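You operate a simulated robot arm through the tools that you are given. There is no shell and no other tool. Be economical: measure what you need, move in short steps, check, and stop when the job is done.

You are at the controls of a simulated two-armed robot. One attempt, no reset.

JOB
Pick up the blue oil can with one hand, pass it to the other hand and put it on the middle of the framing bench. Set down upright: blue oil can.

The check looks at the end state, three seconds after you hand in, the way a careful person would. Anything else that was tipped, shoved, dropped, spilled or broken makes it a failure.

ROBOT AND FRAMES
Two 6-joint arms with two-finger parallel grippers on one trunk, on a base that drives. Base frame: it is fixed to the floor where the robot stands at the start and does not move with it; the origin is under the middle of the robot, x ahead of it, y to its left, z up; the surface under the hand at the start is at about z = 700. Units: mm, degrees, N and s.
The left shoulder is at the start at [80, 216, 1572], the right one opposite. With the tool pointing down near the work surface each hand reaches from about 100 to 560 mm from the robot's upright axis, wherever it stands, measured 20 degrees to its own side. Places, roughly: middle of the framing bench [-1100, 800, 900]. Payload 3.43 kg a hand.
Tool frame (each hand has its own): the origin (TCP) lies between the finger pads and is the grasp point; the fingertips stand 30 mm ahead of it; z points along the fingers, y is the line along which they close. The gripper opens to 94 mm. The fingers are 28 mm wide and 10 mm thick; the gripper's body (50 by 96 mm) begins 55 mm behind the TCP.
Orientation is that of the tool frame in the base frame, as a unit quaternion [x, y, z, w]. With the fingers straight down and closing along the base's y, the tool's x points along the base's -x, its y along +y and its z along -z.

CONTROLS
- The arms move only by the tool servo_tool. It takes "left_plan", "right_plan" or both (then of equal length, played together; a hand with none holds still); each is a list of rows, each a list of 7 numbers: the turn, a rotation vector about the base's x, y, z in degrees, then the shift along the base's x, y, z in mm, then the gripper command, from -1 (fully open) to 1 (shut), values between in proportion. In form: [[rx, ry, rz, dx, dy, dz, fingers], ...]. A call has 1 to 10 rows; each row is the pose to reach, as a shift and turn from the pose commanded when the call began. Rows are played at 5 a second. More than 50 mm and 8.6 degrees between two rows, or a gripper value outside its range, and nothing of the call is played. A pose out of reach is approached as far as the arm can. The call stops where the force on the tool passes 40 N (or 10 N more than at its start, if that is more) or the arm is blocked; 0.2 s more then pass. The fingers move at their own pace (about 72 mm/s each) and stop on an object; they squeeze with about 39 N. The grip force told is the motor's: it shows also when the fingers shut on nothing. Time passes only in rows, and 0.2 s behind the last, so rows that repeat a pose let the fingers close. The reply holds the time, the measured pose of the TCP, the force on the tool along the base axes, the opening and the grip force, in the units named above and with some noise, with the torque about the TCP (base axes, N m) and any sound that the robot's microphone picked up.
- Cameras (640 x 400 px; columns grow to the right, rows downward): "scene" is now at [100.3, -14.7, 1717.1]; the picture's right is [-0.20, -0.98, 0.00], its down [-0.83, 0.17, -0.52] and it looks along [0.51, -0.10, -0.85] (base axes); focal length 254 px, centre (320, 200). "left" rides on the left gripper at [76, -14, -102] in its tool frame; the picture's right is [0.18, 0.98, 0.00], its down [-0.75, 0.14, -0.64] and it looks along [-0.63, 0.12, 0.77] (tool axes); focal length 243 px, centre (320, 200). "right" rides on the right gripper at [76, 14, -102] in its tool frame; the picture's right is [-0.18, 0.98, 0.00], its down [-0.75, -0.14, -0.64] and it looks along [-0.63, -0.12, 0.77] (tool axes); focal length 243 px, centre (320, 200). There is no depth. A picture from a camera that has moved, and an enlarged one, comes with that camera's place and axes in the base frame and with its lens.
- capture(camera): a new picture of that camera. It takes no simulated time.
- lift_body(by): slides the trunk up (or, below 0, down) by that many mm; the arms and the scene camera ride with it, the base frame stays. It gives what a move gives, with no picture.
- base_move(legs): drives the robot by 1 to 6 legs, each [ahead, left, turn to the left] in mm, mm and degrees, along the robot's own axes; the way and the turn of a leg run together, so that a leg with both is an arc; at most 1500 mm and 180 degrees a leg. The arms and the cameras ride along, it lands a little off, and it stops where it bumps. It gives what a move gives.
- head_to(pan, tilt): turns the head with the scene camera to pan (to the left, within 86 degrees either way) and tilt (down, from -29 to 69), counted from straight ahead of the robot. It gives what a move gives.
- zoom(camera, box): a new picture of the part [left, top, right, bottom] of that camera's present view, enlarged. It takes no simulated time.
- job_done(): hands the job in; it is judged then, once.

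Go step by step. Nothing tells you exact positions but the pictures and the camera data: compare them with the known pose of the tool, close in by small moves and look again before you grip or let go. The budget is 120 turns and 100 pictures, counting those below and the enlarged ones. Unless the task says otherwise, let go and move clear before handing in, and close with one line.

The tools are called after "Emit:" as a command line: name --argument value ..., lists and objects as JSON in quotes. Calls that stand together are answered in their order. servo_tool: Moves the arms, as the interface text tells. Its arguments: {"type":"object","properties":{"left_plan":{"type":"array","items":{"type":"array","items":{"type":"number"}}},"right_plan":{"type":"array","items":{"type":"array","items":{"type":"number"}}}},"required":[]} The other tools are called the same way: lift_body (by) slides the trunk up or down; base_move (legs) drives the base; head_to (pan, tilt) turns the head that bears the scene camera; capture (camera) takes a picture; zoom (camera, box) takes an enlarged picture of a part of a camera's view; job_done () hands the job in.

At the start:

```text
clock: 0.0
left_ee_pos: [493.7, 253.4, 1015.8]
left_ee_rot: [0.0, 1.0, 0.0, 0.001]
left_contact_force: [0.1, 0.2, 0.6]
left_torque: [0.0, 0.02, 0.01]
left_opening: 94.1
left_gripper_force: 0.0
right_ee_pos: [575.7, -257.1, 959.5]
right_ee_rot: [0.0, 1.0, 0.001, 0.0]
right_contact_force: [0.3, -0.2, -0.5]
right_torque: [0.0, -0.01, 0.03]
right_opening: 93.9
right_gripper_force: 0.0
trunk travel left (down, up): [-802.0, 38.0]
robot x, y, heading: [2.9, -2.9, -0.0]
head pan, tilt: [-11.5, 58.4]
```

scene: 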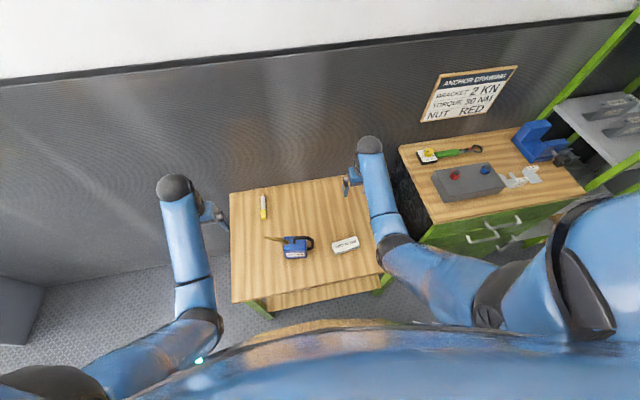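
right: 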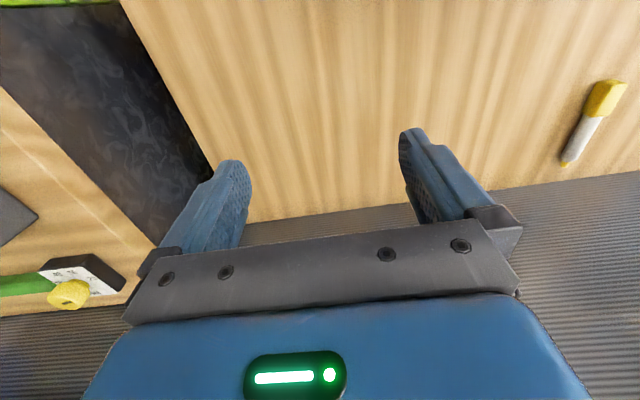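
left: 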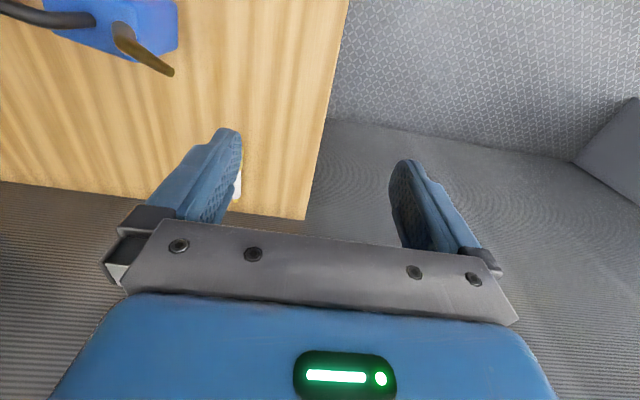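

The blue oil can stands on the table ahead, at roughly [490, 15, 720], with a spout to the left and a handle to the right. I'll take closer looks at it before moving.

Emit:
zoom --camera "scene" --box '[220, 170, 400, 290]'

Emit:
zoom --camera "left" --box '[0, 0, 240, 150]'

```text
3.33 times, centred on (310, 230) of scene
camera zoom: at [100.3, -14.7, 1717.1], right [-0.2, -0.98, 0.0], down [-0.83, 0.17, -0.52], along [0.51, -0.1, -0.85], focal length 848 px, centre (353, 100)
```

zoom: 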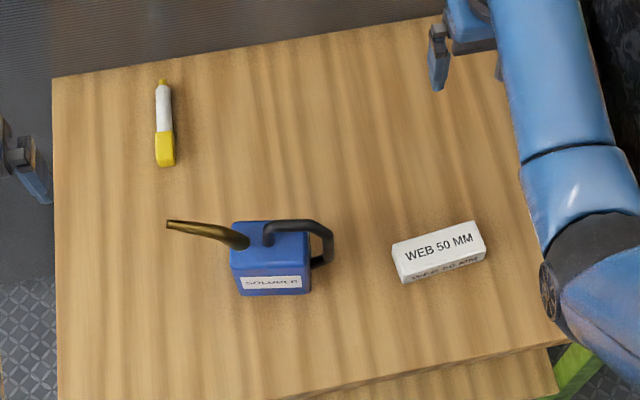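

```text
2.67 times, centred on (120, 75) of left
camera zoom: at [419.4, 239.4, 1118.1], right [-0.18, 0.98, 0.0], down [0.75, 0.14, 0.64], along [0.63, 0.12, -0.77], focal length 647 px, centre (853, 533)
```

zoom: 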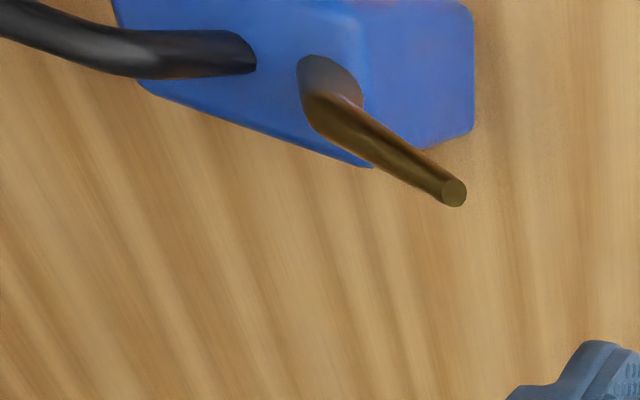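

The can is about 86 × 53 × 100 mm with its centre near [483, 6] and its long axis yawed about -10° from y. The spout tip is near [501, 108, 860] and the handle is on the -y side. My plan is for the left hand to grip it from above across its thin side and lift, then for the right hand to take it from the handle side. I'll turn the left hand and bring it over first.

Emit:
servo_tool --left_plan '[[0, 0, -8.5, 0, -20, 0, -1], [0, 0, -17, 0, -40, 0, -1], [0, 0, -25.5, 0, -60, 0, -1], [0, 0, -34, 0, -80, 0, -1], [0, 0, -42.5, 0, -100, 0, -1], [0, 0, -51, 0, -120, 0, -1], [0, 0, -59.5, 0, -140, 0, -1], [0, 0, -68, 0, -160, 0, -1], [0, 0, -76.5, 0, -180, 0, -1], [0, 0, -85, 0, -200, 0, -1]]'

```text
clock: 2.2
left_ee_pos: [495.7, 53.0, 1013.7]
left_ee_rot: [0.677, 0.736, 0.0, 0.001]
left_contact_force: [-0.9, 0.1, 0.4]
left_torque: [0.02, 0.0, 0.0]
left_opening: 94.1
left_gripper_force: 0.1
right_ee_pos: [576.2, -255.9, 959.0]
right_ee_rot: [0.0, 1.0, 0.0, 0.0]
right_contact_force: [-0.4, -0.4, 0.3]
right_torque: [-0.02, 0.01, 0.03]
right_opening: 93.9
right_gripper_force: 0.2
trunk travel left (down, up): [-802.0, 38.0]
robot x, y, heading: [3.8, -2.4, 0.2]
head pan, tilt: [-11.5, 58.4]
```

The left hand turned without trouble. I'll finish the turn, centre it above the can, and look.

Emit:
servo_tool --left_plan '[[0, 0, -7.2, -4, -17, -30, -1], [0, 0, -14.5, -9, -37, -60, -1], [0, 0, -14.5, -9, -37, -60, -1]]'

Emit:
capture --camera "left"

Emit:
zoom --camera "scene" --box '[220, 170, 400, 290]'

```text
clock: 3.0
left_ee_pos: [485.9, 15.8, 954.3]
left_ee_rot: [0.763, 0.646, 0.0, 0.0]
left_contact_force: [0.3, -0.3, 0.6]
left_torque: [-0.01, -0.02, 0.03]
left_opening: 93.9
left_gripper_force: 0.1
right_ee_pos: [574.5, -256.5, 958.6]
right_ee_rot: [0.0, 1.0, 0.0, 0.0]
right_contact_force: [-0.3, -0.5, 0.1]
right_torque: [-0.02, 0.0, 0.03]
right_opening: 94.1
right_gripper_force: 0.1
trunk travel left (down, up): [-802.0, 38.0]
robot x, y, heading: [-0.7, -1.5, -0.1]
head pan, tilt: [-11.5, 58.4]
```

```text
94 pictures are left
camera left: at [484.9, 93.3, 1058.1], right [1.0, 0.02, 0.0], down [0.01, -0.77, 0.64], along [0.01, -0.64, -0.77], focal length 243 px, centre (320, 200)
```

left: 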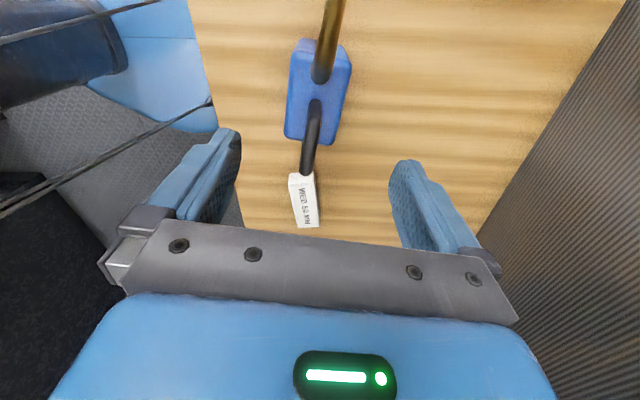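

```text
3.33 times, centred on (310, 230) of scene
camera zoom: at [100.4, -14.6, 1717.1], right [-0.2, -0.98, 0.0], down [-0.83, 0.17, -0.52], along [0.51, -0.1, -0.85], focal length 848 px, centre (353, 100)
```

zoom: 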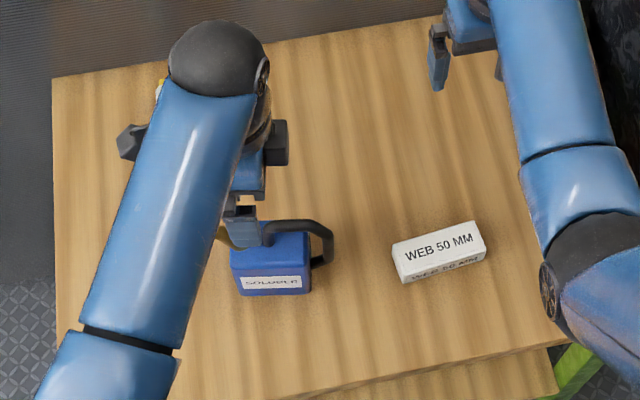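

Both fingers straddle the can in the left view. I'll zoom in there to measure the top's centre and heights.

Emit:
zoom --camera "left" --box '[200, 0, 440, 150]'

```text
2.67 times, centred on (320, 75) of left
camera zoom: at [484.9, 93.3, 1058.1], right [1.0, 0.02, 0.0], down [0.01, -0.77, 0.64], along [0.01, -0.64, -0.77], focal length 647 px, centre (320, 533)
```

zoom: 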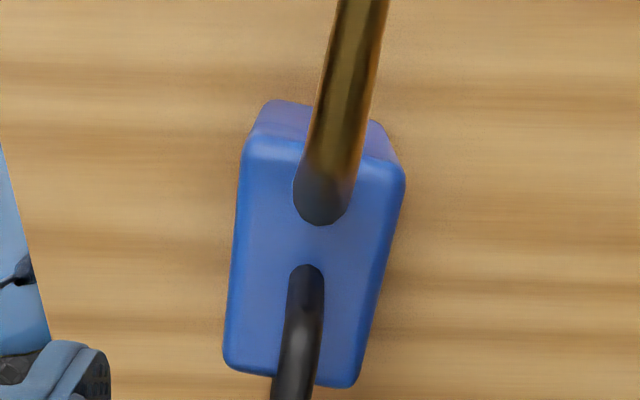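

The top's centre is at [481, 9, 803], yaw is -9.4°, and the handle peaks near z = 830. I'll descend to z = 792 slightly left of centre, which keeps the palm clear of the handle, and check before closing.

Emit:
servo_tool --left_plan '[[0, 0, 0, -3, 3, -40, -1], [0, 0, 0, -3, 3, -80, -1], [0, 0, 0, -3, 3, -110, -1], [0, 0, 0, -3, 3, -140, -1], [0, 0, 0, -3, 3, -162, -1], [0, 0, 0, -3, 3, -162, -1]]'

Emit:
capture --camera "left"

Emit:
zoom --camera "scene" --box '[220, 170, 400, 290]'

```text
clock: 4.2
left_ee_pos: [487.6, 16.5, 802.7]
left_ee_rot: [0.763, 0.646, 0.001, 0.003]
left_contact_force: [-1.8, 1.5, 6.1]
left_torque: [-0.16, -0.06, -0.06]
left_opening: 94.3
left_gripper_force: 0.0
right_ee_pos: [575.0, -256.7, 960.0]
right_ee_rot: [0.0, 1.0, 0.0, 0.001]
right_contact_force: [-0.2, 0.0, -0.5]
right_torque: [0.01, 0.0, -0.01]
right_opening: 94.1
right_gripper_force: 0.0
trunk travel left (down, up): [-802.0, 38.0]
robot x, y, heading: [-1.1, 0.2, -0.2]
head pan, tilt: [-11.5, 58.4]
stopped in row 5 (left hand): the force on the tool passed its limit at 48 N (the readings are from after the stop); the commanded pose is now the measured one
```

```text
91 pictures are left
camera left: at [485.0, 95.0, 905.3], right [1.0, 0.02, 0.01], down [0.01, -0.76, 0.64], along [0.02, -0.64, -0.76], focal length 243 px, centre (320, 200)
```

left: 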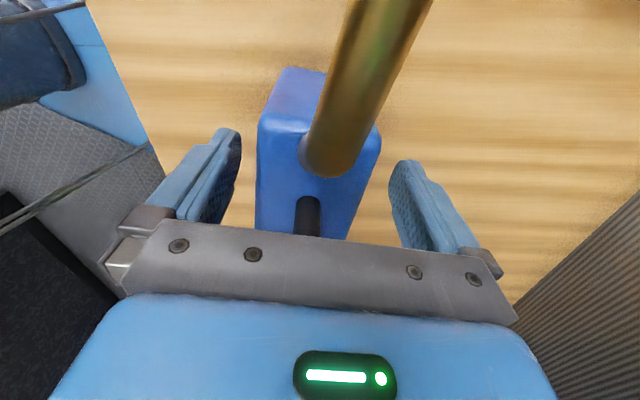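

```text
3.33 times, centred on (310, 230) of scene
camera zoom: at [98.6, -14.2, 1717.2], right [-0.2, -0.98, 0.0], down [-0.83, 0.17, -0.53], along [0.51, -0.1, -0.85], focal length 848 px, centre (353, 100)
```

zoom: 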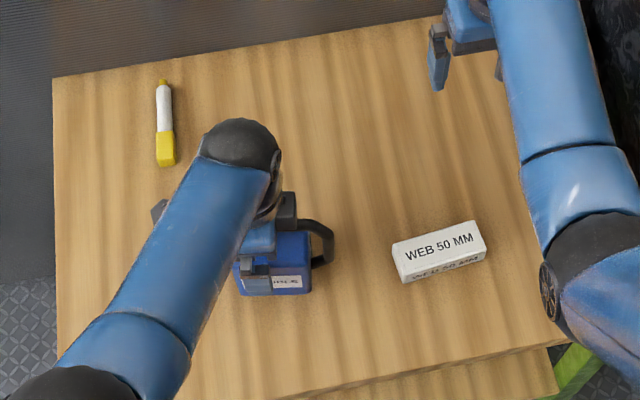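

The palm just met the handle bar with the TCP at z = 803, which gives about 30 mm of finger overlap on the body. I'll back off 2 mm, centre in x, and close.

Emit:
servo_tool --left_plan '[[0, 0, 0, 0, 0, 2, -1], [0, 0, 0, -5, 0, 2, -1], [0, 0, 0, -5, 0, 2, 0], [0, 0, 0, -5, 0, 2, 1], [0, 0, 0, -5, 0, 2, 1], [0, 0, 0, -5, 0, 2, 1]]'

Emit:
capture --camera "left"

```text
clock: 5.6
left_ee_pos: [482.4, 17.0, 803.7]
left_ee_rot: [0.763, 0.646, 0.002, 0.002]
left_contact_force: [-1.2, 1.8, 3.5]
left_torque: [0.07, 0.44, -0.08]
left_opening: 64.2
left_gripper_force: 38.3
right_ee_pos: [575.0, -255.6, 959.1]
right_ee_rot: [0.0, 1.0, 0.001, 0.0]
right_contact_force: [-0.2, 0.2, -0.7]
right_torque: [-0.02, 0.03, -0.05]
right_opening: 93.9
right_gripper_force: 0.1
trunk travel left (down, up): [-802.0, 38.0]
robot x, y, heading: [-0.8, -0.4, 0.1]
head pan, tilt: [-11.5, 58.4]
```

```text
89 pictures are left
camera left: at [480.2, 94.7, 907.7], right [1.0, 0.02, 0.01], down [0.01, -0.76, 0.64], along [0.02, -0.64, -0.77], focal length 243 px, centre (320, 200)
```

left: 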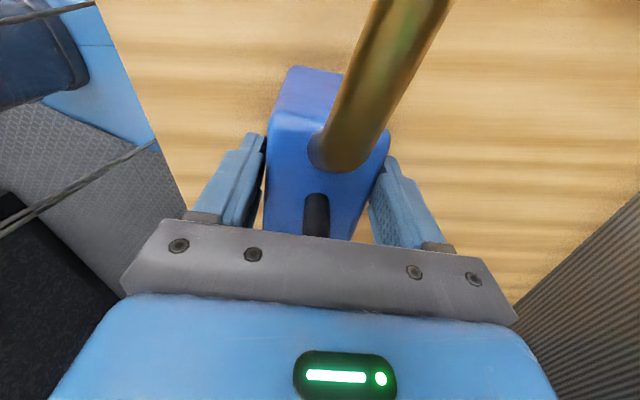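

The grip is firm at a 64 mm opening. I'll lift a little and check for slip.

Emit:
servo_tool --left_plan '[[0, 0, 0, 0, 0, 10, 1], [0, 0, 0, 0, 0, 25, 1], [0, 0, 0, 0, 0, 50, 1], [0, 0, 0, 0, 0, 50, 1]]'

Emit:
capture --camera "left"

Emit:
capture --camera "scene"

```text
clock: 6.6
left_ee_pos: [483.0, 15.7, 853.0]
left_ee_rot: [0.763, 0.646, 0.002, 0.003]
left_contact_force: [-1.0, 0.0, -5.1]
left_torque: [0.03, 0.0, -0.01]
left_opening: 64.5
left_gripper_force: 38.9
right_ee_pos: [575.6, -257.0, 959.6]
right_ee_rot: [0.001, 1.0, 0.0, -0.001]
right_contact_force: [0.6, 0.2, -0.2]
right_torque: [0.04, 0.02, -0.01]
right_opening: 94.1
right_gripper_force: 0.0
trunk travel left (down, up): [-802.0, 38.0]
robot x, y, heading: [1.4, -0.2, 0.0]
head pan, tilt: [-11.5, 58.4]
```

```text
88 pictures are left
camera left: at [481.5, 94.8, 956.2], right [1.0, 0.02, 0.0], down [0.01, -0.77, 0.64], along [0.02, -0.64, -0.77], focal length 243 px, centre (320, 200)
```

left: 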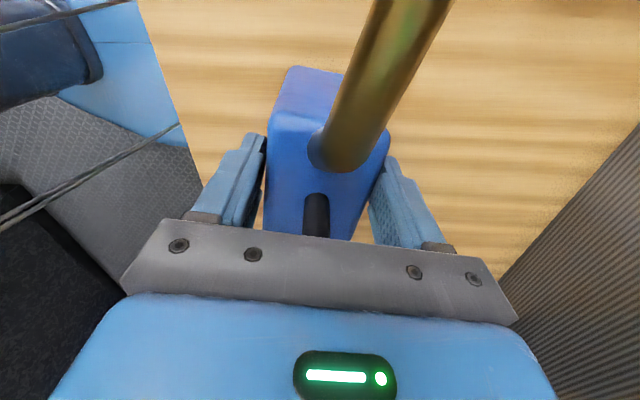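

```text
87 pictures are left
camera scene: at [101.7, -14.8, 1716.9], right [-0.2, -0.98, 0.0], down [-0.84, 0.17, -0.52], along [0.51, -0.1, -0.85], focal length 254 px, centre (320, 200)
```

scene: 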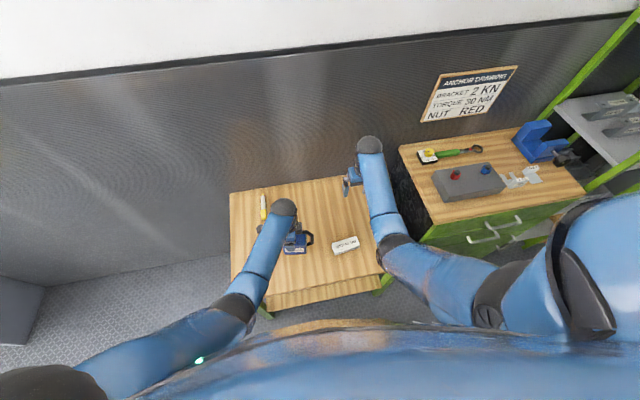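

The can is held without slip and weighs about 0.5 kg. I'll raise it to a hand-over spot and start turning the right hand at the same time.

Emit:
servo_tool --left_plan '[[0, 0, 0, -1, 6, 25, 1], [0, 0, 0, -2, 12, 50, 1], [0, 0, 0, -4, 18, 75, 1], [0, 0, 0, -5, 25, 100, 1], [0, 0, 0, -6, 31, 125, 1], [0, 0, 0, -8, 37, 150, 1], [0, 0, 0, -9, 44, 175, 1], [0, 0, 0, -10, 50, 200, 1], [0, 0, 0, -12, 57, 225, 1], [0, 0, 0, -13, 64, 247, 1]]' --right_plan '[[0, 0, -8.5, -8, 0, 15, -1], [0, 0, -17, -16, 0, 30, -1], [0, 0, -25.5, -24, 0, 45, -1], [0, 0, -34, -32, 0, 60, -1], [0, 0, -42.5, -40, 0, 75, -1], [0, 0, -51, -48, 0, 90, -1], [0, 0, -59.5, -56, 0, 105, -1], [0, 0, -68, -64, 0, 120, -1], [0, 0, -76.5, -72, 0, 135, -1], [0, 0, -85, -80, 0, 150, -1]]'

```text
clock: 8.8
left_ee_pos: [492.0, 71.8, 1028.8]
left_ee_rot: [0.764, 0.646, 0.001, 0.003]
left_contact_force: [-0.8, 0.2, -5.4]
left_torque: [0.05, 0.0, 0.01]
left_opening: 64.2
left_gripper_force: 38.8
left hand out of reach, approached as far as the arm can: row 7, 8, 9, 10
right_ee_pos: [523.3, -261.8, 1031.8]
right_ee_rot: [0.677, 0.736, 0.001, 0.001]
right_contact_force: [0.5, 0.0, -0.2]
right_torque: [0.0, 0.03, -0.01]
right_opening: 93.9
right_gripper_force: 0.1
right hand out of reach, approached as far as the arm can: row 6, 7, 8, 9, 10
trunk travel left (down, up): [-802.0, 38.0]
robot x, y, heading: [-0.0, -0.3, 0.2]
head pan, tilt: [-11.5, 58.4]
```

The arms' upper limit with the tool down is about z = 1030. I'll raise the trunk by 35 mm for more clearance, then tilt the right hand.

Emit:
lift_body --by 35

Emit:
servo_tool --right_plan '[[0, 0, -7.2, 0, 0, 0, -1], [0, 0, -14.4, 0, 0, 0, -1], [0, 0, -14.4, 0, 0, 0, -1]]'

```text
clock: 9.6
left_ee_pos: [491.7, 70.8, 1063.9]
left_ee_rot: [0.763, 0.646, 0.001, 0.003]
left_contact_force: [0.0, 1.0, -4.3]
left_torque: [0.1, -0.01, -0.03]
left_opening: 64.6
left_gripper_force: 39.0
right_ee_pos: [523.6, -261.6, 1067.4]
right_ee_rot: [0.675, 0.738, 0.002, 0.001]
right_contact_force: [0.3, 0.4, -0.1]
right_torque: [0.0, 0.0, -0.02]
right_opening: 94.0
right_gripper_force: 0.0
trunk travel left (down, up): [-837.0, 3.0]
robot x, y, heading: [2.1, -0.8, 0.1]
head pan, tilt: [-11.5, 58.4]
```

```text
clock: 10.4
left_ee_pos: [491.5, 71.2, 1065.3]
left_ee_rot: [0.763, 0.646, 0.002, 0.003]
left_contact_force: [-0.6, 0.0, -5.6]
left_torque: [0.09, 0.02, -0.01]
left_opening: 64.1
left_gripper_force: 39.3
right_ee_pos: [523.3, -262.7, 1067.0]
right_ee_rot: [0.763, 0.646, 0.002, 0.002]
right_contact_force: [0.6, -1.0, 0.3]
right_torque: [0.01, 0.0, 0.0]
right_opening: 94.1
right_gripper_force: 0.1
trunk travel left (down, up): [-837.0, 3.0]
robot x, y, heading: [-2.0, 1.7, -0.2]
head pan, tilt: [-11.5, 58.4]
```

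Now I'll tilt the right hand to point left and 20° down, staging it on the can's handle side at [461, -110, 1010].

Emit:
servo_tool --right_plan '[[7.67, -1.27, 0, -7, 17, 0, -1], [15.33, -2.53, 0, -14, 34, 0, -1], [23, -3.8, 0, -21, 51, 0, -1], [30.67, -5.07, 0, -28, 68, -10, -1], [38.33, -6.33, 0, -35, 85, -20, -1], [46, -7.6, 0, -42, 102, -30, -1], [53.67, -8.87, 0, -49, 119, -40, -1], [61.33, -10.13, 0, -56, 136, -50, -1], [69, -11.4, 0, -62, 152, -57, -1], [69, -11.4, 0, -62, 152, -57, -1]]'

Emit:
capture --camera "scene"

Emit:
capture --camera "right"

```text
clock: 12.6
left_ee_pos: [492.5, 71.8, 1065.0]
left_ee_rot: [0.763, 0.646, 0.001, 0.004]
left_contact_force: [-0.5, 0.1, -4.9]
left_torque: [0.06, -0.04, 0.01]
left_opening: 64.6
left_gripper_force: 39.7
right_ee_pos: [460.4, -109.4, 1009.7]
right_ee_rot: [0.625, 0.529, 0.438, -0.37]
right_contact_force: [-0.3, -0.1, -0.3]
right_torque: [0.04, -0.01, -0.02]
right_opening: 94.0
right_gripper_force: 0.0
trunk travel left (down, up): [-837.0, 3.0]
robot x, y, heading: [2.3, -1.8, -0.3]
head pan, tilt: [-11.5, 58.4]
```

```text
86 pictures are left
camera scene: at [101.2, -14.6, 1752.0], right [-0.2, -0.98, 0.0], down [-0.83, 0.17, -0.52], along [0.51, -0.1, -0.85], focal length 254 px, centre (320, 200)
```

scene: 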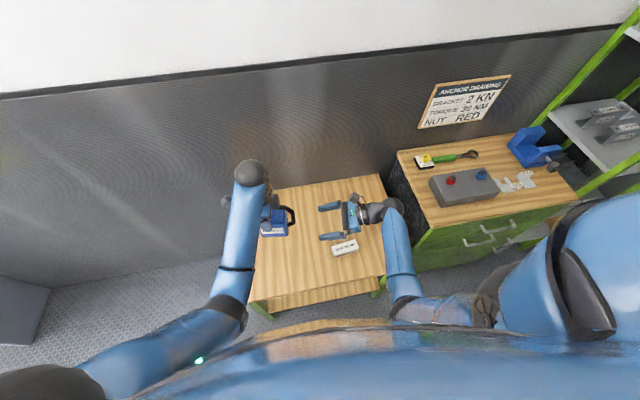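

```text
85 pictures are left
camera right: at [462.8, -181.9, 1116.3], right [0.96, -0.23, -0.17], down [-0.28, -0.83, -0.49], along [-0.03, 0.52, -0.86], focal length 243 px, centre (320, 200)
```

right: 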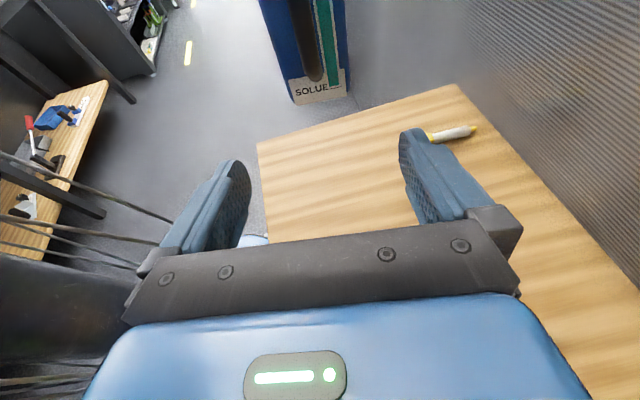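

The right hand is lined up with the can's handle end. I'll zoom both views to check alignment.

Emit:
zoom --camera "right" --box '[220, 0, 412, 120]'

Emit:
zoom --camera "scene" --box '[220, 150, 412, 270]'

```text
3.33 times, centred on (316, 60) of right
camera zoom: at [462.8, -181.9, 1116.3], right [0.96, -0.23, -0.17], down [-0.28, -0.83, -0.49], along [-0.03, 0.52, -0.86], focal length 809 px, centre (333, 667)
```

zoom: 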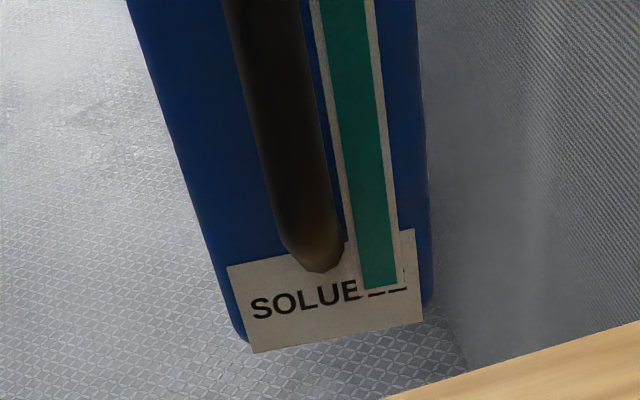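

```text
3.33 times, centred on (316, 210) of scene
camera zoom: at [101.2, -14.6, 1752.0], right [-0.2, -0.98, 0.0], down [-0.83, 0.17, -0.52], along [0.51, -0.1, -0.85], focal length 848 px, centre (333, 167)
```

zoom: 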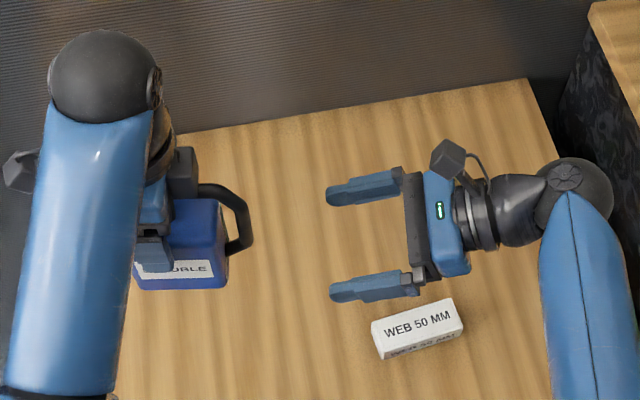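

The base is at z ≈ 965, and the end face's centre is at about [484, 21]. I'll slide the right hand along the can's axis, fingers straddling the handle, to [484, 21, 1010].

Emit:
servo_tool --right_plan '[[0, 0, 0, 5, 28, 0, -1], [0, 0, 0, 10, 56, 0, -1], [0, 0, 0, 14, 80, 0, -1], [0, 0, 0, 18, 100, 0, -1], [0, 0, 0, 21, 117, 0, -1], [0, 0, 0, 23.5, 130, 0, -1], [0, 0, 0, 23.5, 130, 0, -1]]'

Emit:
capture --camera "right"

Emit:
zoom --camera "scene" --box '[220, 150, 412, 270]'

```text
clock: 14.2
left_ee_pos: [491.3, 70.7, 1064.8]
left_ee_rot: [0.763, 0.647, 0.001, 0.003]
left_contact_force: [-0.4, 0.0, -5.5]
left_torque: [0.08, -0.01, 0.01]
left_opening: 64.4
left_gripper_force: 39.5
right_ee_pos: [484.3, 18.3, 1008.5]
right_ee_rot: [0.626, 0.529, 0.438, -0.37]
right_contact_force: [-1.0, 0.2, 0.0]
right_torque: [0.0, 0.03, 0.02]
right_opening: 94.1
right_gripper_force: 0.1
trunk travel left (down, up): [-837.0, 3.0]
robot x, y, heading: [-0.3, 0.3, 0.1]
head pan, tilt: [-11.5, 58.4]
```

```text
82 pictures are left
camera right: at [486.5, -52.3, 1115.8], right [0.96, -0.23, -0.17], down [-0.28, -0.83, -0.49], along [-0.03, 0.52, -0.86], focal length 243 px, centre (320, 200)
```

right: 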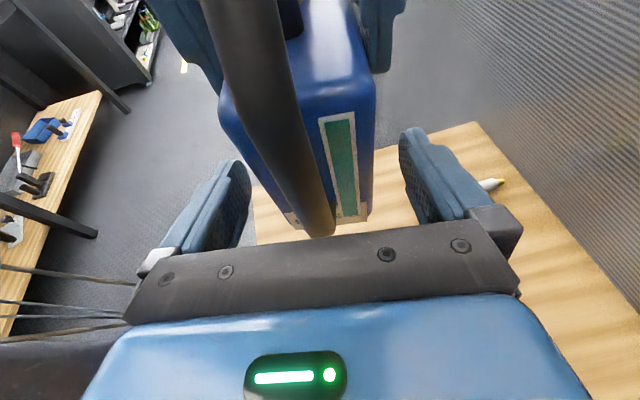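

```text
3.33 times, centred on (316, 210) of scene
camera zoom: at [101.1, -14.8, 1752.0], right [-0.2, -0.98, 0.0], down [-0.83, 0.17, -0.52], along [0.51, -0.1, -0.85], focal length 848 px, centre (333, 167)
```

zoom: 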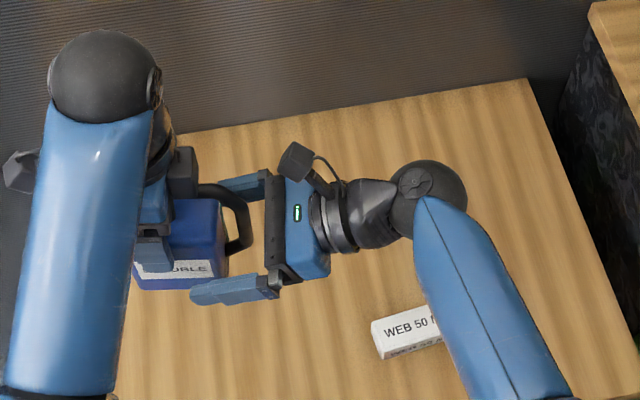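

The right fingers straddle the body below and beside the left hand. I'll close the right hand.

Emit:
servo_tool --right_plan '[[0, 0, 0, 0, 0, 0, 0], [0, 0, 0, 0, 0, 0, 1], [0, 0, 0, 0, 0, 0, 1], [0, 0, 0, 0, 0, 0, 1]]'

Emit:
capture --camera "right"

```text
clock: 15.2
left_ee_pos: [490.9, 72.3, 1063.5]
left_ee_rot: [0.763, 0.646, 0.003, 0.005]
left_contact_force: [4.0, -1.7, -8.4]
left_torque: [0.03, -0.34, 0.19]
left_opening: 64.7
left_gripper_force: 38.6
right_ee_pos: [482.6, 19.6, 1009.3]
right_ee_rot: [0.626, 0.529, 0.438, -0.37]
right_contact_force: [-3.6, 1.0, 2.6]
right_torque: [0.1, 0.07, 0.03]
right_opening: 64.3
right_gripper_force: 39.2
trunk travel left (down, up): [-837.0, 3.0]
robot x, y, heading: [-0.5, 0.1, -0.0]
head pan, tilt: [-11.5, 58.4]
```

```text
80 pictures are left
camera right: at [486.3, -52.2, 1115.8], right [0.96, -0.23, -0.17], down [-0.28, -0.83, -0.49], along [-0.03, 0.52, -0.86], focal length 243 px, centre (320, 200)
```

right: 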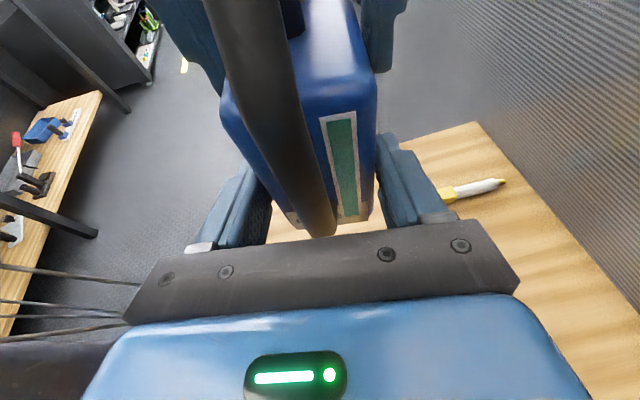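

Both hands hold the can. I'll open the left hand, then lower the right hand with the can straight down out of the left fingers, because the left hand can't go any higher.

Emit:
servo_tool --left_plan '[[0, 0, 0, 0, 0, 0, 0.3], [0, 0, 0, 0, 0, 0, -1], [0, 0, 0, 0, 0, 0, -1], [0, 0, 0, 0, 0, 0, -1]]'

Emit:
capture --camera "left"

```text
clock: 16.2
left_ee_pos: [491.6, 72.5, 1064.0]
left_ee_rot: [0.763, 0.647, 0.001, 0.002]
left_contact_force: [-1.0, -0.4, 0.8]
left_torque: [0.02, -0.01, 0.0]
left_opening: 94.0
left_gripper_force: 0.2
right_ee_pos: [483.6, 19.0, 1007.9]
right_ee_rot: [0.626, 0.529, 0.438, -0.37]
right_contact_force: [0.5, 0.1, -0.1]
right_torque: [-0.23, 0.03, 0.01]
right_opening: 64.3
right_gripper_force: 39.4
trunk travel left (down, up): [-837.0, 3.0]
robot x, y, heading: [1.9, 2.5, 0.1]
head pan, tilt: [-11.5, 58.4]
```

```text
79 pictures are left
camera left: at [490.6, 149.2, 1167.6], right [1.0, 0.02, 0.01], down [0.01, -0.76, 0.64], along [0.02, -0.64, -0.76], focal length 243 px, centre (320, 200)
```

left: 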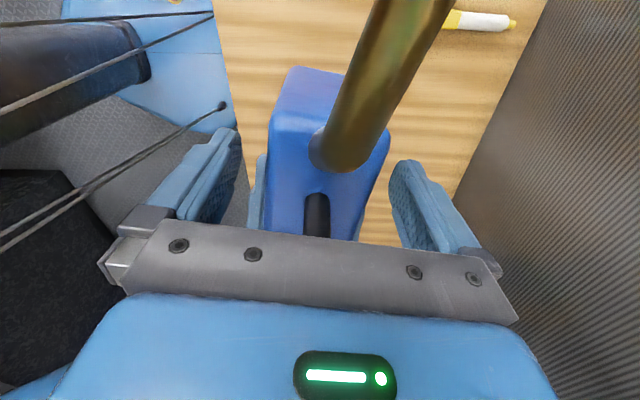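

The left hand is open and clear. I'll lower the right hand with the can.

Emit:
servo_tool --right_plan '[[0, 0, 0, 0, 0, -12, 1], [0, 0, 0, 0, 0, -30, 1], [0, 0, 0, 0, 0, -55, 1], [0, 0, 0, 0, 0, -80, 1], [0, 0, 0, 0, 0, -105, 1], [0, 0, 0, 0, 0, -130, 1], [0, 0, 0, 0, 0, -130, 1]]'

Emit:
capture --camera "right"

Emit:
zoom --camera "scene" --box '[220, 150, 412, 270]'

```text
clock: 17.8
left_ee_pos: [492.4, 71.5, 1065.1]
left_ee_rot: [0.763, 0.646, 0.001, 0.004]
left_contact_force: [0.4, -0.3, 0.0]
left_torque: [-0.02, 0.0, -0.02]
left_opening: 93.9
left_gripper_force: 0.1
right_ee_pos: [483.7, 20.1, 878.1]
right_ee_rot: [0.626, 0.529, 0.438, -0.369]
right_contact_force: [-0.3, -0.4, -0.6]
right_torque: [-0.23, 0.0, -0.02]
right_opening: 64.2
right_gripper_force: 38.7
trunk travel left (down, up): [-837.0, 3.0]
robot x, y, heading: [-1.2, 2.6, 0.1]
head pan, tilt: [-11.5, 58.4]
```

```text
78 pictures are left
camera right: at [486.7, -50.5, 986.1], right [0.96, -0.23, -0.17], down [-0.28, -0.83, -0.49], along [-0.03, 0.52, -0.86], focal length 243 px, centre (320, 200)
```

right: 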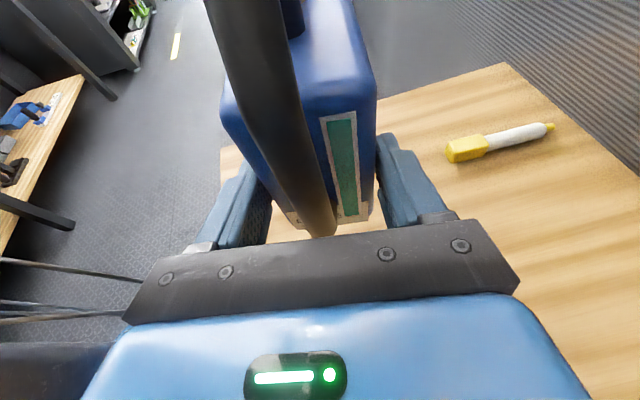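

```text
3.33 times, centred on (316, 210) of scene
camera zoom: at [101.3, -14.5, 1752.0], right [-0.2, -0.98, 0.0], down [-0.83, 0.17, -0.52], along [0.51, -0.1, -0.85], focal length 848 px, centre (333, 167)
```

zoom: 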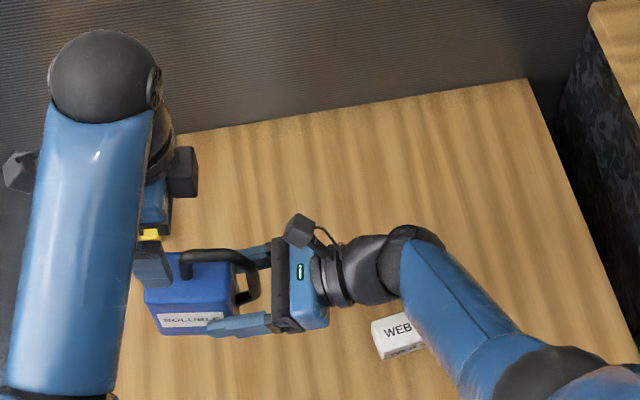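

The right hand now holds the can alone. I'll move the left hand away, raise the can to travel height, and look left for the bench.

Emit:
servo_tool --left_plan '[[0, 0, 0, -10, 40, 0, -1], [0, 0, 0, -20, 80, 0, -1], [0, 0, 0, -40, 120, 0, -1], [0, 0, 0, -70, 150, 0, -1], [0, 0, 0, -100, 180, 0, -1], [0, 0, 0, -130, 200, 0, -1]]' --right_plan '[[0, 0, 0, 0, 0, 0, 1], [0, 0, 0, 0, 0, 10, 1], [0, 0, 0, 0, -20, 40, 1], [0, 0, 0, 0, -40, 75, 1], [0, 0, 0, 0, -60, 110, 1], [0, 0, 0, 0, -80, 140, 1]]'

Emit:
head_to --pan 86 --tilt 30

Emit:
capture --camera "scene"

```text
clock: 19.2
left_ee_pos: [360.8, 272.7, 1040.9]
left_ee_rot: [0.763, 0.646, 0.004, 0.005]
left_contact_force: [0.3, -0.4, 0.4]
left_torque: [0.0, -0.04, 0.01]
left_opening: 94.0
left_gripper_force: 0.0
left hand out of reach, approached as far as the arm can: row 1, 2, 3, 4, 5, 6
right_ee_pos: [480.2, -60.0, 1021.4]
right_ee_rot: [0.627, 0.529, 0.437, -0.369]
right_contact_force: [0.2, -0.4, -5.6]
right_torque: [-0.25, 0.06, 0.02]
right_opening: 64.2
right_gripper_force: 39.6
trunk travel left (down, up): [-837.0, 3.0]
robot x, y, heading: [-0.9, -1.4, -0.1]
head pan, tilt: [-11.5, 58.4]
```

```text
clock: 20.9
left_ee_pos: [361.9, 273.5, 1040.8]
left_ee_rot: [0.763, 0.646, 0.003, 0.004]
left_contact_force: [0.0, -0.2, 0.6]
left_torque: [0.02, 0.01, 0.01]
left_opening: 94.1
left_gripper_force: 0.2
right_ee_pos: [482.4, -60.2, 1021.2]
right_ee_rot: [0.626, 0.529, 0.438, -0.37]
right_contact_force: [0.9, 1.0, -5.6]
right_torque: [-0.25, 0.02, 0.04]
right_opening: 64.1
right_gripper_force: 38.8
trunk travel left (down, up): [-837.0, 3.0]
robot x, y, heading: [-2.8, -0.3, 0.1]
head pan, tilt: [85.9, 30.0]
```

```text
76 pictures are left
camera scene: at [40.6, 89.2, 1792.2], right [1.0, -0.07, 0.0], down [-0.04, -0.5, -0.87], along [0.06, 0.86, -0.5], focal length 254 px, centre (320, 200)
```

scene: 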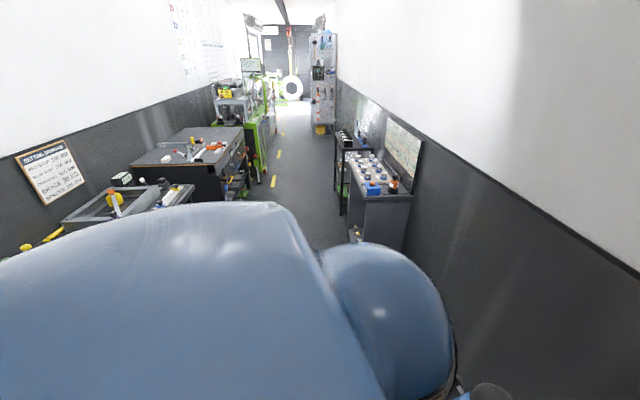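

The room runs along y, and the framing bench is behind-left, hidden by the robot body. I'll turn left in place and look again.

Emit:
base_move --legs '[[0, 0, 90]]'

Emit:
head_to --pan 50 --tilt 35

Emit:
capture --camera "scene"

```text
clock: 25.1
left_ee_pos: [-271.7, 363.7, 1040.2]
left_ee_rot: [0.085, 0.996, 0.005, 0.001]
left_contact_force: [-0.5, -0.4, -0.6]
left_torque: [-0.02, -0.01, 0.01]
left_opening: 94.1
left_gripper_force: 0.1
right_ee_pos: [60.5, 481.1, 1021.8]
right_ee_rot: [0.071, 0.817, 0.05, -0.571]
right_contact_force: [0.7, 1.4, -4.9]
right_torque: [-0.03, -0.24, 0.0]
right_opening: 64.1
right_gripper_force: 39.2
trunk travel left (down, up): [-837.0, 3.0]
robot x, y, heading: [1.9, -1.8, 89.8]
head pan, tilt: [85.9, 30.0]
```

```text
clock: 26.1
left_ee_pos: [-270.3, 363.7, 1039.8]
left_ee_rot: [0.085, 0.996, 0.005, 0.002]
left_contact_force: [-0.4, -0.2, 0.1]
left_torque: [-0.01, 0.0, 0.03]
left_opening: 94.1
left_gripper_force: 0.1
right_ee_pos: [61.8, 481.8, 1021.0]
right_ee_rot: [0.07, 0.816, 0.05, -0.571]
right_contact_force: [-0.3, 0.1, -5.3]
right_torque: [-0.05, -0.24, -0.03]
right_opening: 64.1
right_gripper_force: 39.6
trunk travel left (down, up): [-837.0, 3.0]
robot x, y, heading: [-1.5, -0.5, 89.6]
head pan, tilt: [50.0, 35.0]
```

```text
75 pictures are left
camera scene: at [-64.3, 86.9, 1784.4], right [0.65, 0.76, 0.0], down [0.44, -0.37, -0.82], along [-0.63, 0.53, -0.57], focal length 254 px, centre (320, 200)
```

scene: 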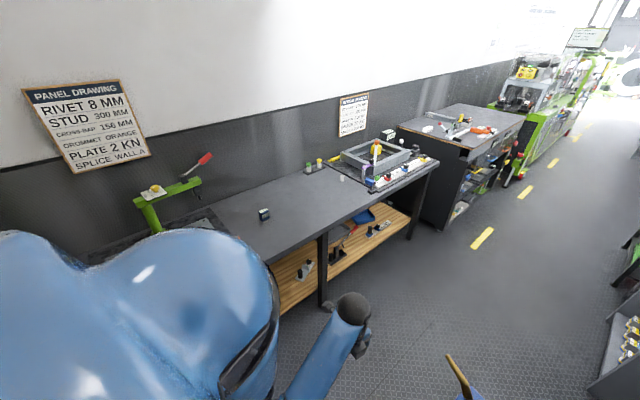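

The framing bench is the dark-topped one: its front edge is at x ≈ -796 and it is free around [-1100, 800], with a small cube near [-1142, 575] and the frame beyond y ≈ 1200. I'll drive to [0, 800] and face the bench.

Emit:
base_move --legs '[[800, 0, 0], [0, 0, 90]]'

Emit:
head_to --pan 0 --tilt 40

Emit:
capture --camera "scene"

```text
clock: 34.2
left_ee_pos: [-364.5, 531.7, 1040.4]
left_ee_rot: [-0.645, 0.764, 0.005, -0.004]
left_contact_force: [-0.5, -0.5, -0.8]
left_torque: [0.01, 0.03, 0.0]
left_opening: 94.0
left_gripper_force: 0.1
right_ee_pos: [-484.2, 865.4, 1021.2]
right_ee_rot: [-0.528, 0.627, -0.369, -0.438]
right_contact_force: [0.7, 0.2, -5.3]
right_torque: [0.25, -0.01, -0.03]
right_opening: 64.1
right_gripper_force: 38.8
trunk travel left (down, up): [-837.0, 3.0]
robot x, y, heading: [-3.8, 802.2, 179.7]
head pan, tilt: [50.0, 35.0]
```

```text
clock: 35.4
left_ee_pos: [-364.4, 533.3, 1040.8]
left_ee_rot: [-0.646, 0.764, 0.005, -0.003]
left_contact_force: [-1.1, -0.4, 0.2]
left_torque: [-0.02, 0.0, 0.0]
left_opening: 94.0
left_gripper_force: 0.1
right_ee_pos: [-484.1, 864.4, 1020.5]
right_ee_rot: [-0.528, 0.627, -0.369, -0.438]
right_contact_force: [0.1, 0.1, -5.3]
right_torque: [0.27, -0.05, -0.01]
right_opening: 64.3
right_gripper_force: 38.6
trunk travel left (down, up): [-837.0, 3.0]
robot x, y, heading: [4.9, 799.4, 179.8]
head pan, tilt: [0.0, 40.0]
```

```text
74 pictures are left
camera scene: at [-115.1, 802.8, 1776.8], right [0.0, 1.0, 0.0], down [0.64, 0.0, -0.77], along [-0.77, 0.0, -0.64], focal length 254 px, centre (320, 200)
```

scene: 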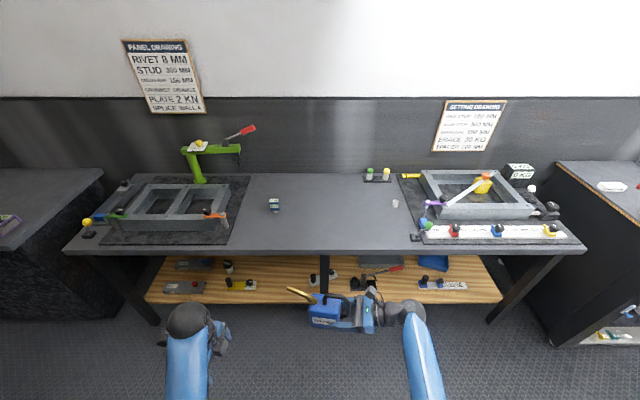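

The bench is clearly in view and its middle is free. I'll swing the right hand to point forward so it can reach the bench middle with the base staying clear of the bench.

Emit:
servo_tool --right_plan '[[0, 0, -8, 0, 0, 0, 1], [0, 0, -16, 0, 0, 0, 1], [0, 0, -24, 0, 0, 0, 1], [0, 0, -32, 0, 0, 0, 1], [0, 0, -40, 0, 0, 0, 1], [0, 0, -48, 0, 0, 0, 1], [0, 0, -56, 0, 0, 0, 1], [0, 0, -64, 0, 0, 0, 1], [0, 0, -64, 0, 0, 0, 1]]'

Emit:
capture --camera "scene"

```text
clock: 37.4
left_ee_pos: [-364.6, 532.7, 1040.7]
left_ee_rot: [-0.646, 0.764, 0.004, -0.003]
left_contact_force: [0.8, -0.2, -0.2]
left_torque: [0.04, 0.01, 0.0]
left_opening: 94.1
left_gripper_force: 0.0
right_ee_pos: [-495.0, 905.9, 1017.0]
right_ee_rot: [-0.118, 0.811, -0.083, -0.566]
right_contact_force: [0.5, 0.1, -5.8]
right_torque: [0.1, -0.26, -0.02]
right_opening: 64.2
right_gripper_force: 38.9
right hand out of reach, approached as far as the arm can: row 8, 9
trunk travel left (down, up): [-837.0, 3.0]
robot x, y, heading: [0.1, 806.3, 179.9]
head pan, tilt: [0.0, 40.0]
```

```text
73 pictures are left
camera scene: at [-115.2, 803.5, 1776.8], right [0.0, 1.0, 0.0], down [0.64, 0.0, -0.77], along [-0.77, 0.0, -0.64], focal length 254 px, centre (320, 200)
```

scene: 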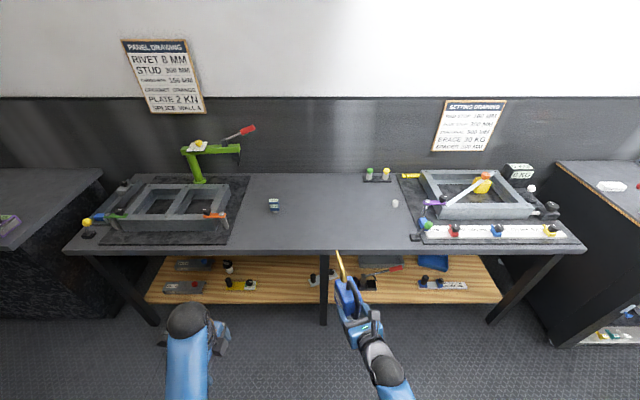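

The can is level, pointing nearly forward. Before driving I'll test the forward reach by extending the right hand over free floor.

Emit:
servo_tool --right_plan '[[0, 0, 0, -35, -5, 0, 1], [0, 0, 0, -70, -10, 0, 1], [0, 0, 0, -105, -15, 0, 1], [0, 0, 0, -140, -20, 0, 1], [0, 0, 0, -140, -20, 0, 1]]'

```text
clock: 38.6
left_ee_pos: [-365.2, 531.4, 1040.6]
left_ee_rot: [-0.644, 0.765, 0.004, -0.002]
left_contact_force: [0.0, 0.5, 0.0]
left_torque: [-0.03, 0.0, 0.0]
left_opening: 94.1
left_gripper_force: 0.0
right_ee_pos: [-634.2, 883.1, 1017.5]
right_ee_rot: [-0.116, 0.812, -0.08, -0.567]
right_contact_force: [0.1, -0.6, -5.9]
right_torque: [0.08, -0.22, 0.01]
right_opening: 64.0
right_gripper_force: 39.3
trunk travel left (down, up): [-837.0, 3.0]
robot x, y, heading: [-0.7, 805.2, 179.9]
head pan, tilt: [0.0, 40.0]
```

The reach is good, with the can centre now at about [-674, 871]. I'll shift left 71 mm, drive ahead 400 mm, then check.

Emit:
base_move --legs '[[0, 71, 0], [400, 0, 0]]'

Emit:
head_to --pan 0 --tilt 50

Emit:
capture --camera "scene"

Emit:
capture --camera "right"

```text
clock: 41.7
left_ee_pos: [-765.4, 463.5, 1041.5]
left_ee_rot: [-0.645, 0.764, 0.005, -0.004]
left_contact_force: [0.5, 0.4, -0.4]
left_torque: [-0.01, 0.01, -0.01]
left_opening: 94.1
left_gripper_force: 0.0
right_ee_pos: [-1034.0, 816.6, 1018.8]
right_ee_rot: [-0.115, 0.811, -0.08, -0.568]
right_contact_force: [-0.8, 0.7, -4.3]
right_torque: [0.08, -0.21, -0.01]
right_opening: 64.2
right_gripper_force: 39.3
trunk travel left (down, up): [-837.0, 3.0]
robot x, y, heading: [-405.2, 732.9, 179.4]
head pan, tilt: [0.0, 40.0]
```

```text
clock: 42.5
left_ee_pos: [-766.4, 463.5, 1041.8]
left_ee_rot: [-0.645, 0.764, 0.004, -0.004]
left_contact_force: [-0.4, 0.3, -0.8]
left_torque: [0.01, 0.0, 0.01]
left_opening: 93.9
left_gripper_force: 0.1
right_ee_pos: [-1035.5, 816.2, 1017.7]
right_ee_rot: [-0.116, 0.812, -0.081, -0.566]
right_contact_force: [1.2, 0.0, -4.3]
right_torque: [0.06, -0.2, -0.02]
right_opening: 64.0
right_gripper_force: 38.9
trunk travel left (down, up): [-837.0, 3.0]
robot x, y, heading: [-401.6, 734.4, 179.6]
head pan, tilt: [0.0, 50.0]
```

```text
72 pictures are left
camera scene: at [-508.5, 734.3, 1762.7], right [0.0, 1.0, 0.0], down [0.77, 0.0, -0.64], along [-0.64, 0.0, -0.77], focal length 254 px, centre (320, 200)
```

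scene: 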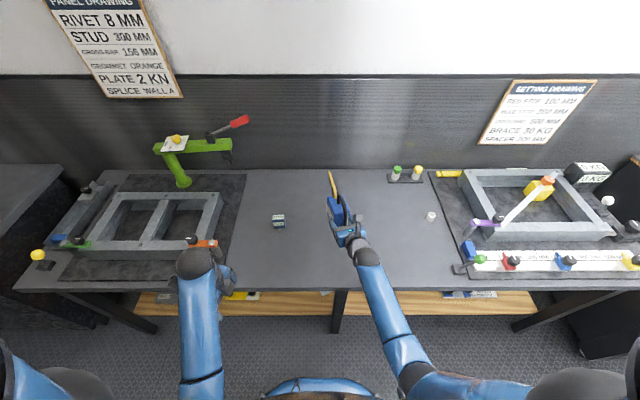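

```text
71 pictures are left
camera right: at [-971.0, 849.6, 1125.0], right [-0.21, 0.96, -0.17], down [0.87, 0.1, -0.49], along [-0.45, -0.25, -0.86], focal length 243 px, centre (320, 200)
```

right: 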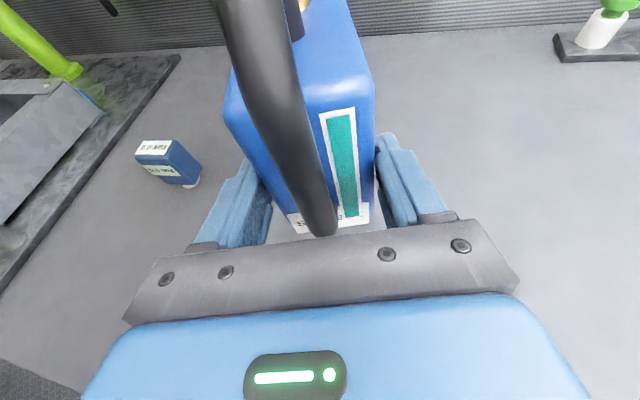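

The can is over the clear bench middle, with its centre at about [-1075, 804]. I'll nudge forward 33 mm and lower to about 15 mm above the bench.

Emit:
servo_tool --right_plan '[[0, 0, 0, -17, 2, 0, 1], [0, 0, 0, -33, 4, 0, 1], [0, 0, 0, -33, 4, -25, 1], [0, 0, 0, -33, 4, -45, 1], [0, 0, 0, -33, 4, -58, 1], [0, 0, 0, -33, 4, -58, 1]]'

Emit:
capture --camera "right"

Emit:
zoom --camera "scene" --box '[240, 140, 432, 260]'

```text
clock: 43.9
left_ee_pos: [-767.1, 462.9, 1041.0]
left_ee_rot: [-0.645, 0.764, 0.004, -0.003]
left_contact_force: [-0.5, -0.2, 0.0]
left_torque: [0.02, 0.0, -0.01]
left_opening: 94.2
left_gripper_force: 0.0
right_ee_pos: [-1068.4, 819.7, 960.3]
right_ee_rot: [-0.116, 0.812, -0.08, -0.567]
right_contact_force: [-0.5, 0.9, -5.6]
right_torque: [0.1, -0.23, 0.0]
right_opening: 64.0
right_gripper_force: 38.9
trunk travel left (down, up): [-837.0, 3.0]
robot x, y, heading: [-404.9, 735.4, 179.9]
head pan, tilt: [0.0, 50.0]
```

```text
70 pictures are left
camera right: at [-1004.8, 853.6, 1067.1], right [-0.21, 0.96, -0.17], down [0.87, 0.1, -0.49], along [-0.45, -0.25, -0.86], focal length 243 px, centre (320, 200)
```

right: 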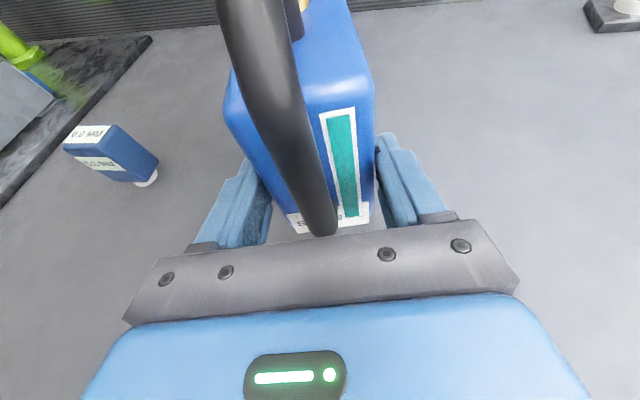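

```text
3.33 times, centred on (336, 200) of scene
camera zoom: at [-509.8, 733.9, 1762.6], right [0.0, 1.0, 0.0], down [0.77, 0.0, -0.64], along [-0.64, 0.0, -0.77], focal length 848 px, centre (267, 200)
```

zoom: 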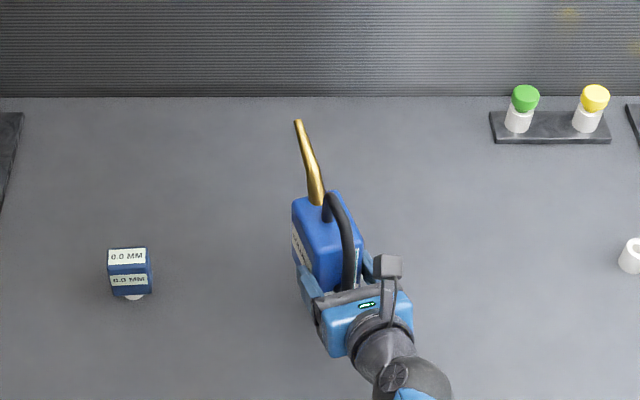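

Still hovering and free of obstacles. I'll lower in small steps and watch for contact.

Emit:
servo_tool --right_plan '[[0, 0, 0, 0, 0, -3, 1], [0, 0, 0, 0, 0, -6, 1], [0, 0, 0, 0, 0, -9, 1], [0, 0, 0, 0, 0, -11, 1], [0, 0, 0, 0, 0, -11, 1]]'

```text
clock: 45.1
left_ee_pos: [-767.3, 463.0, 1040.5]
left_ee_rot: [-0.645, 0.765, 0.005, -0.002]
left_contact_force: [-1.3, 0.7, -0.6]
left_torque: [-0.01, 0.0, 0.01]
left_opening: 94.2
left_gripper_force: 0.0
right_ee_pos: [-1068.8, 820.8, 948.3]
right_ee_rot: [-0.115, 0.812, -0.08, -0.566]
right_contact_force: [-0.1, -0.2, -5.4]
right_torque: [0.09, -0.21, 0.03]
right_opening: 64.0
right_gripper_force: 39.0
trunk travel left (down, up): [-837.0, 3.0]
robot x, y, heading: [-407.0, 736.5, 179.5]
head pan, tilt: [0.0, 50.0]
```

Emit:
servo_tool --right_plan '[[0, 0, 0, 0, 0, -1.5, 1], [0, 0, 0, 0, 0, -3, 1], [0, 0, 0, 0, 0, -4, 1], [0, 0, 0, 0, 0, -4, 1]]'

```text
clock: 46.1
left_ee_pos: [-768.1, 463.1, 1040.9]
left_ee_rot: [-0.645, 0.764, 0.005, -0.002]
left_contact_force: [0.8, 0.8, 1.3]
left_torque: [-0.01, 0.01, 0.01]
left_opening: 94.0
left_gripper_force: 0.1
right_ee_pos: [-1068.7, 821.0, 943.8]
right_ee_rot: [-0.117, 0.812, -0.081, -0.566]
right_contact_force: [-0.8, 0.3, -5.6]
right_torque: [0.07, -0.22, 0.01]
right_opening: 64.3
right_gripper_force: 39.6
trunk travel left (down, up): [-837.0, 3.0]
robot x, y, heading: [-404.2, 735.1, 179.6]
head pan, tilt: [0.0, 50.0]
```

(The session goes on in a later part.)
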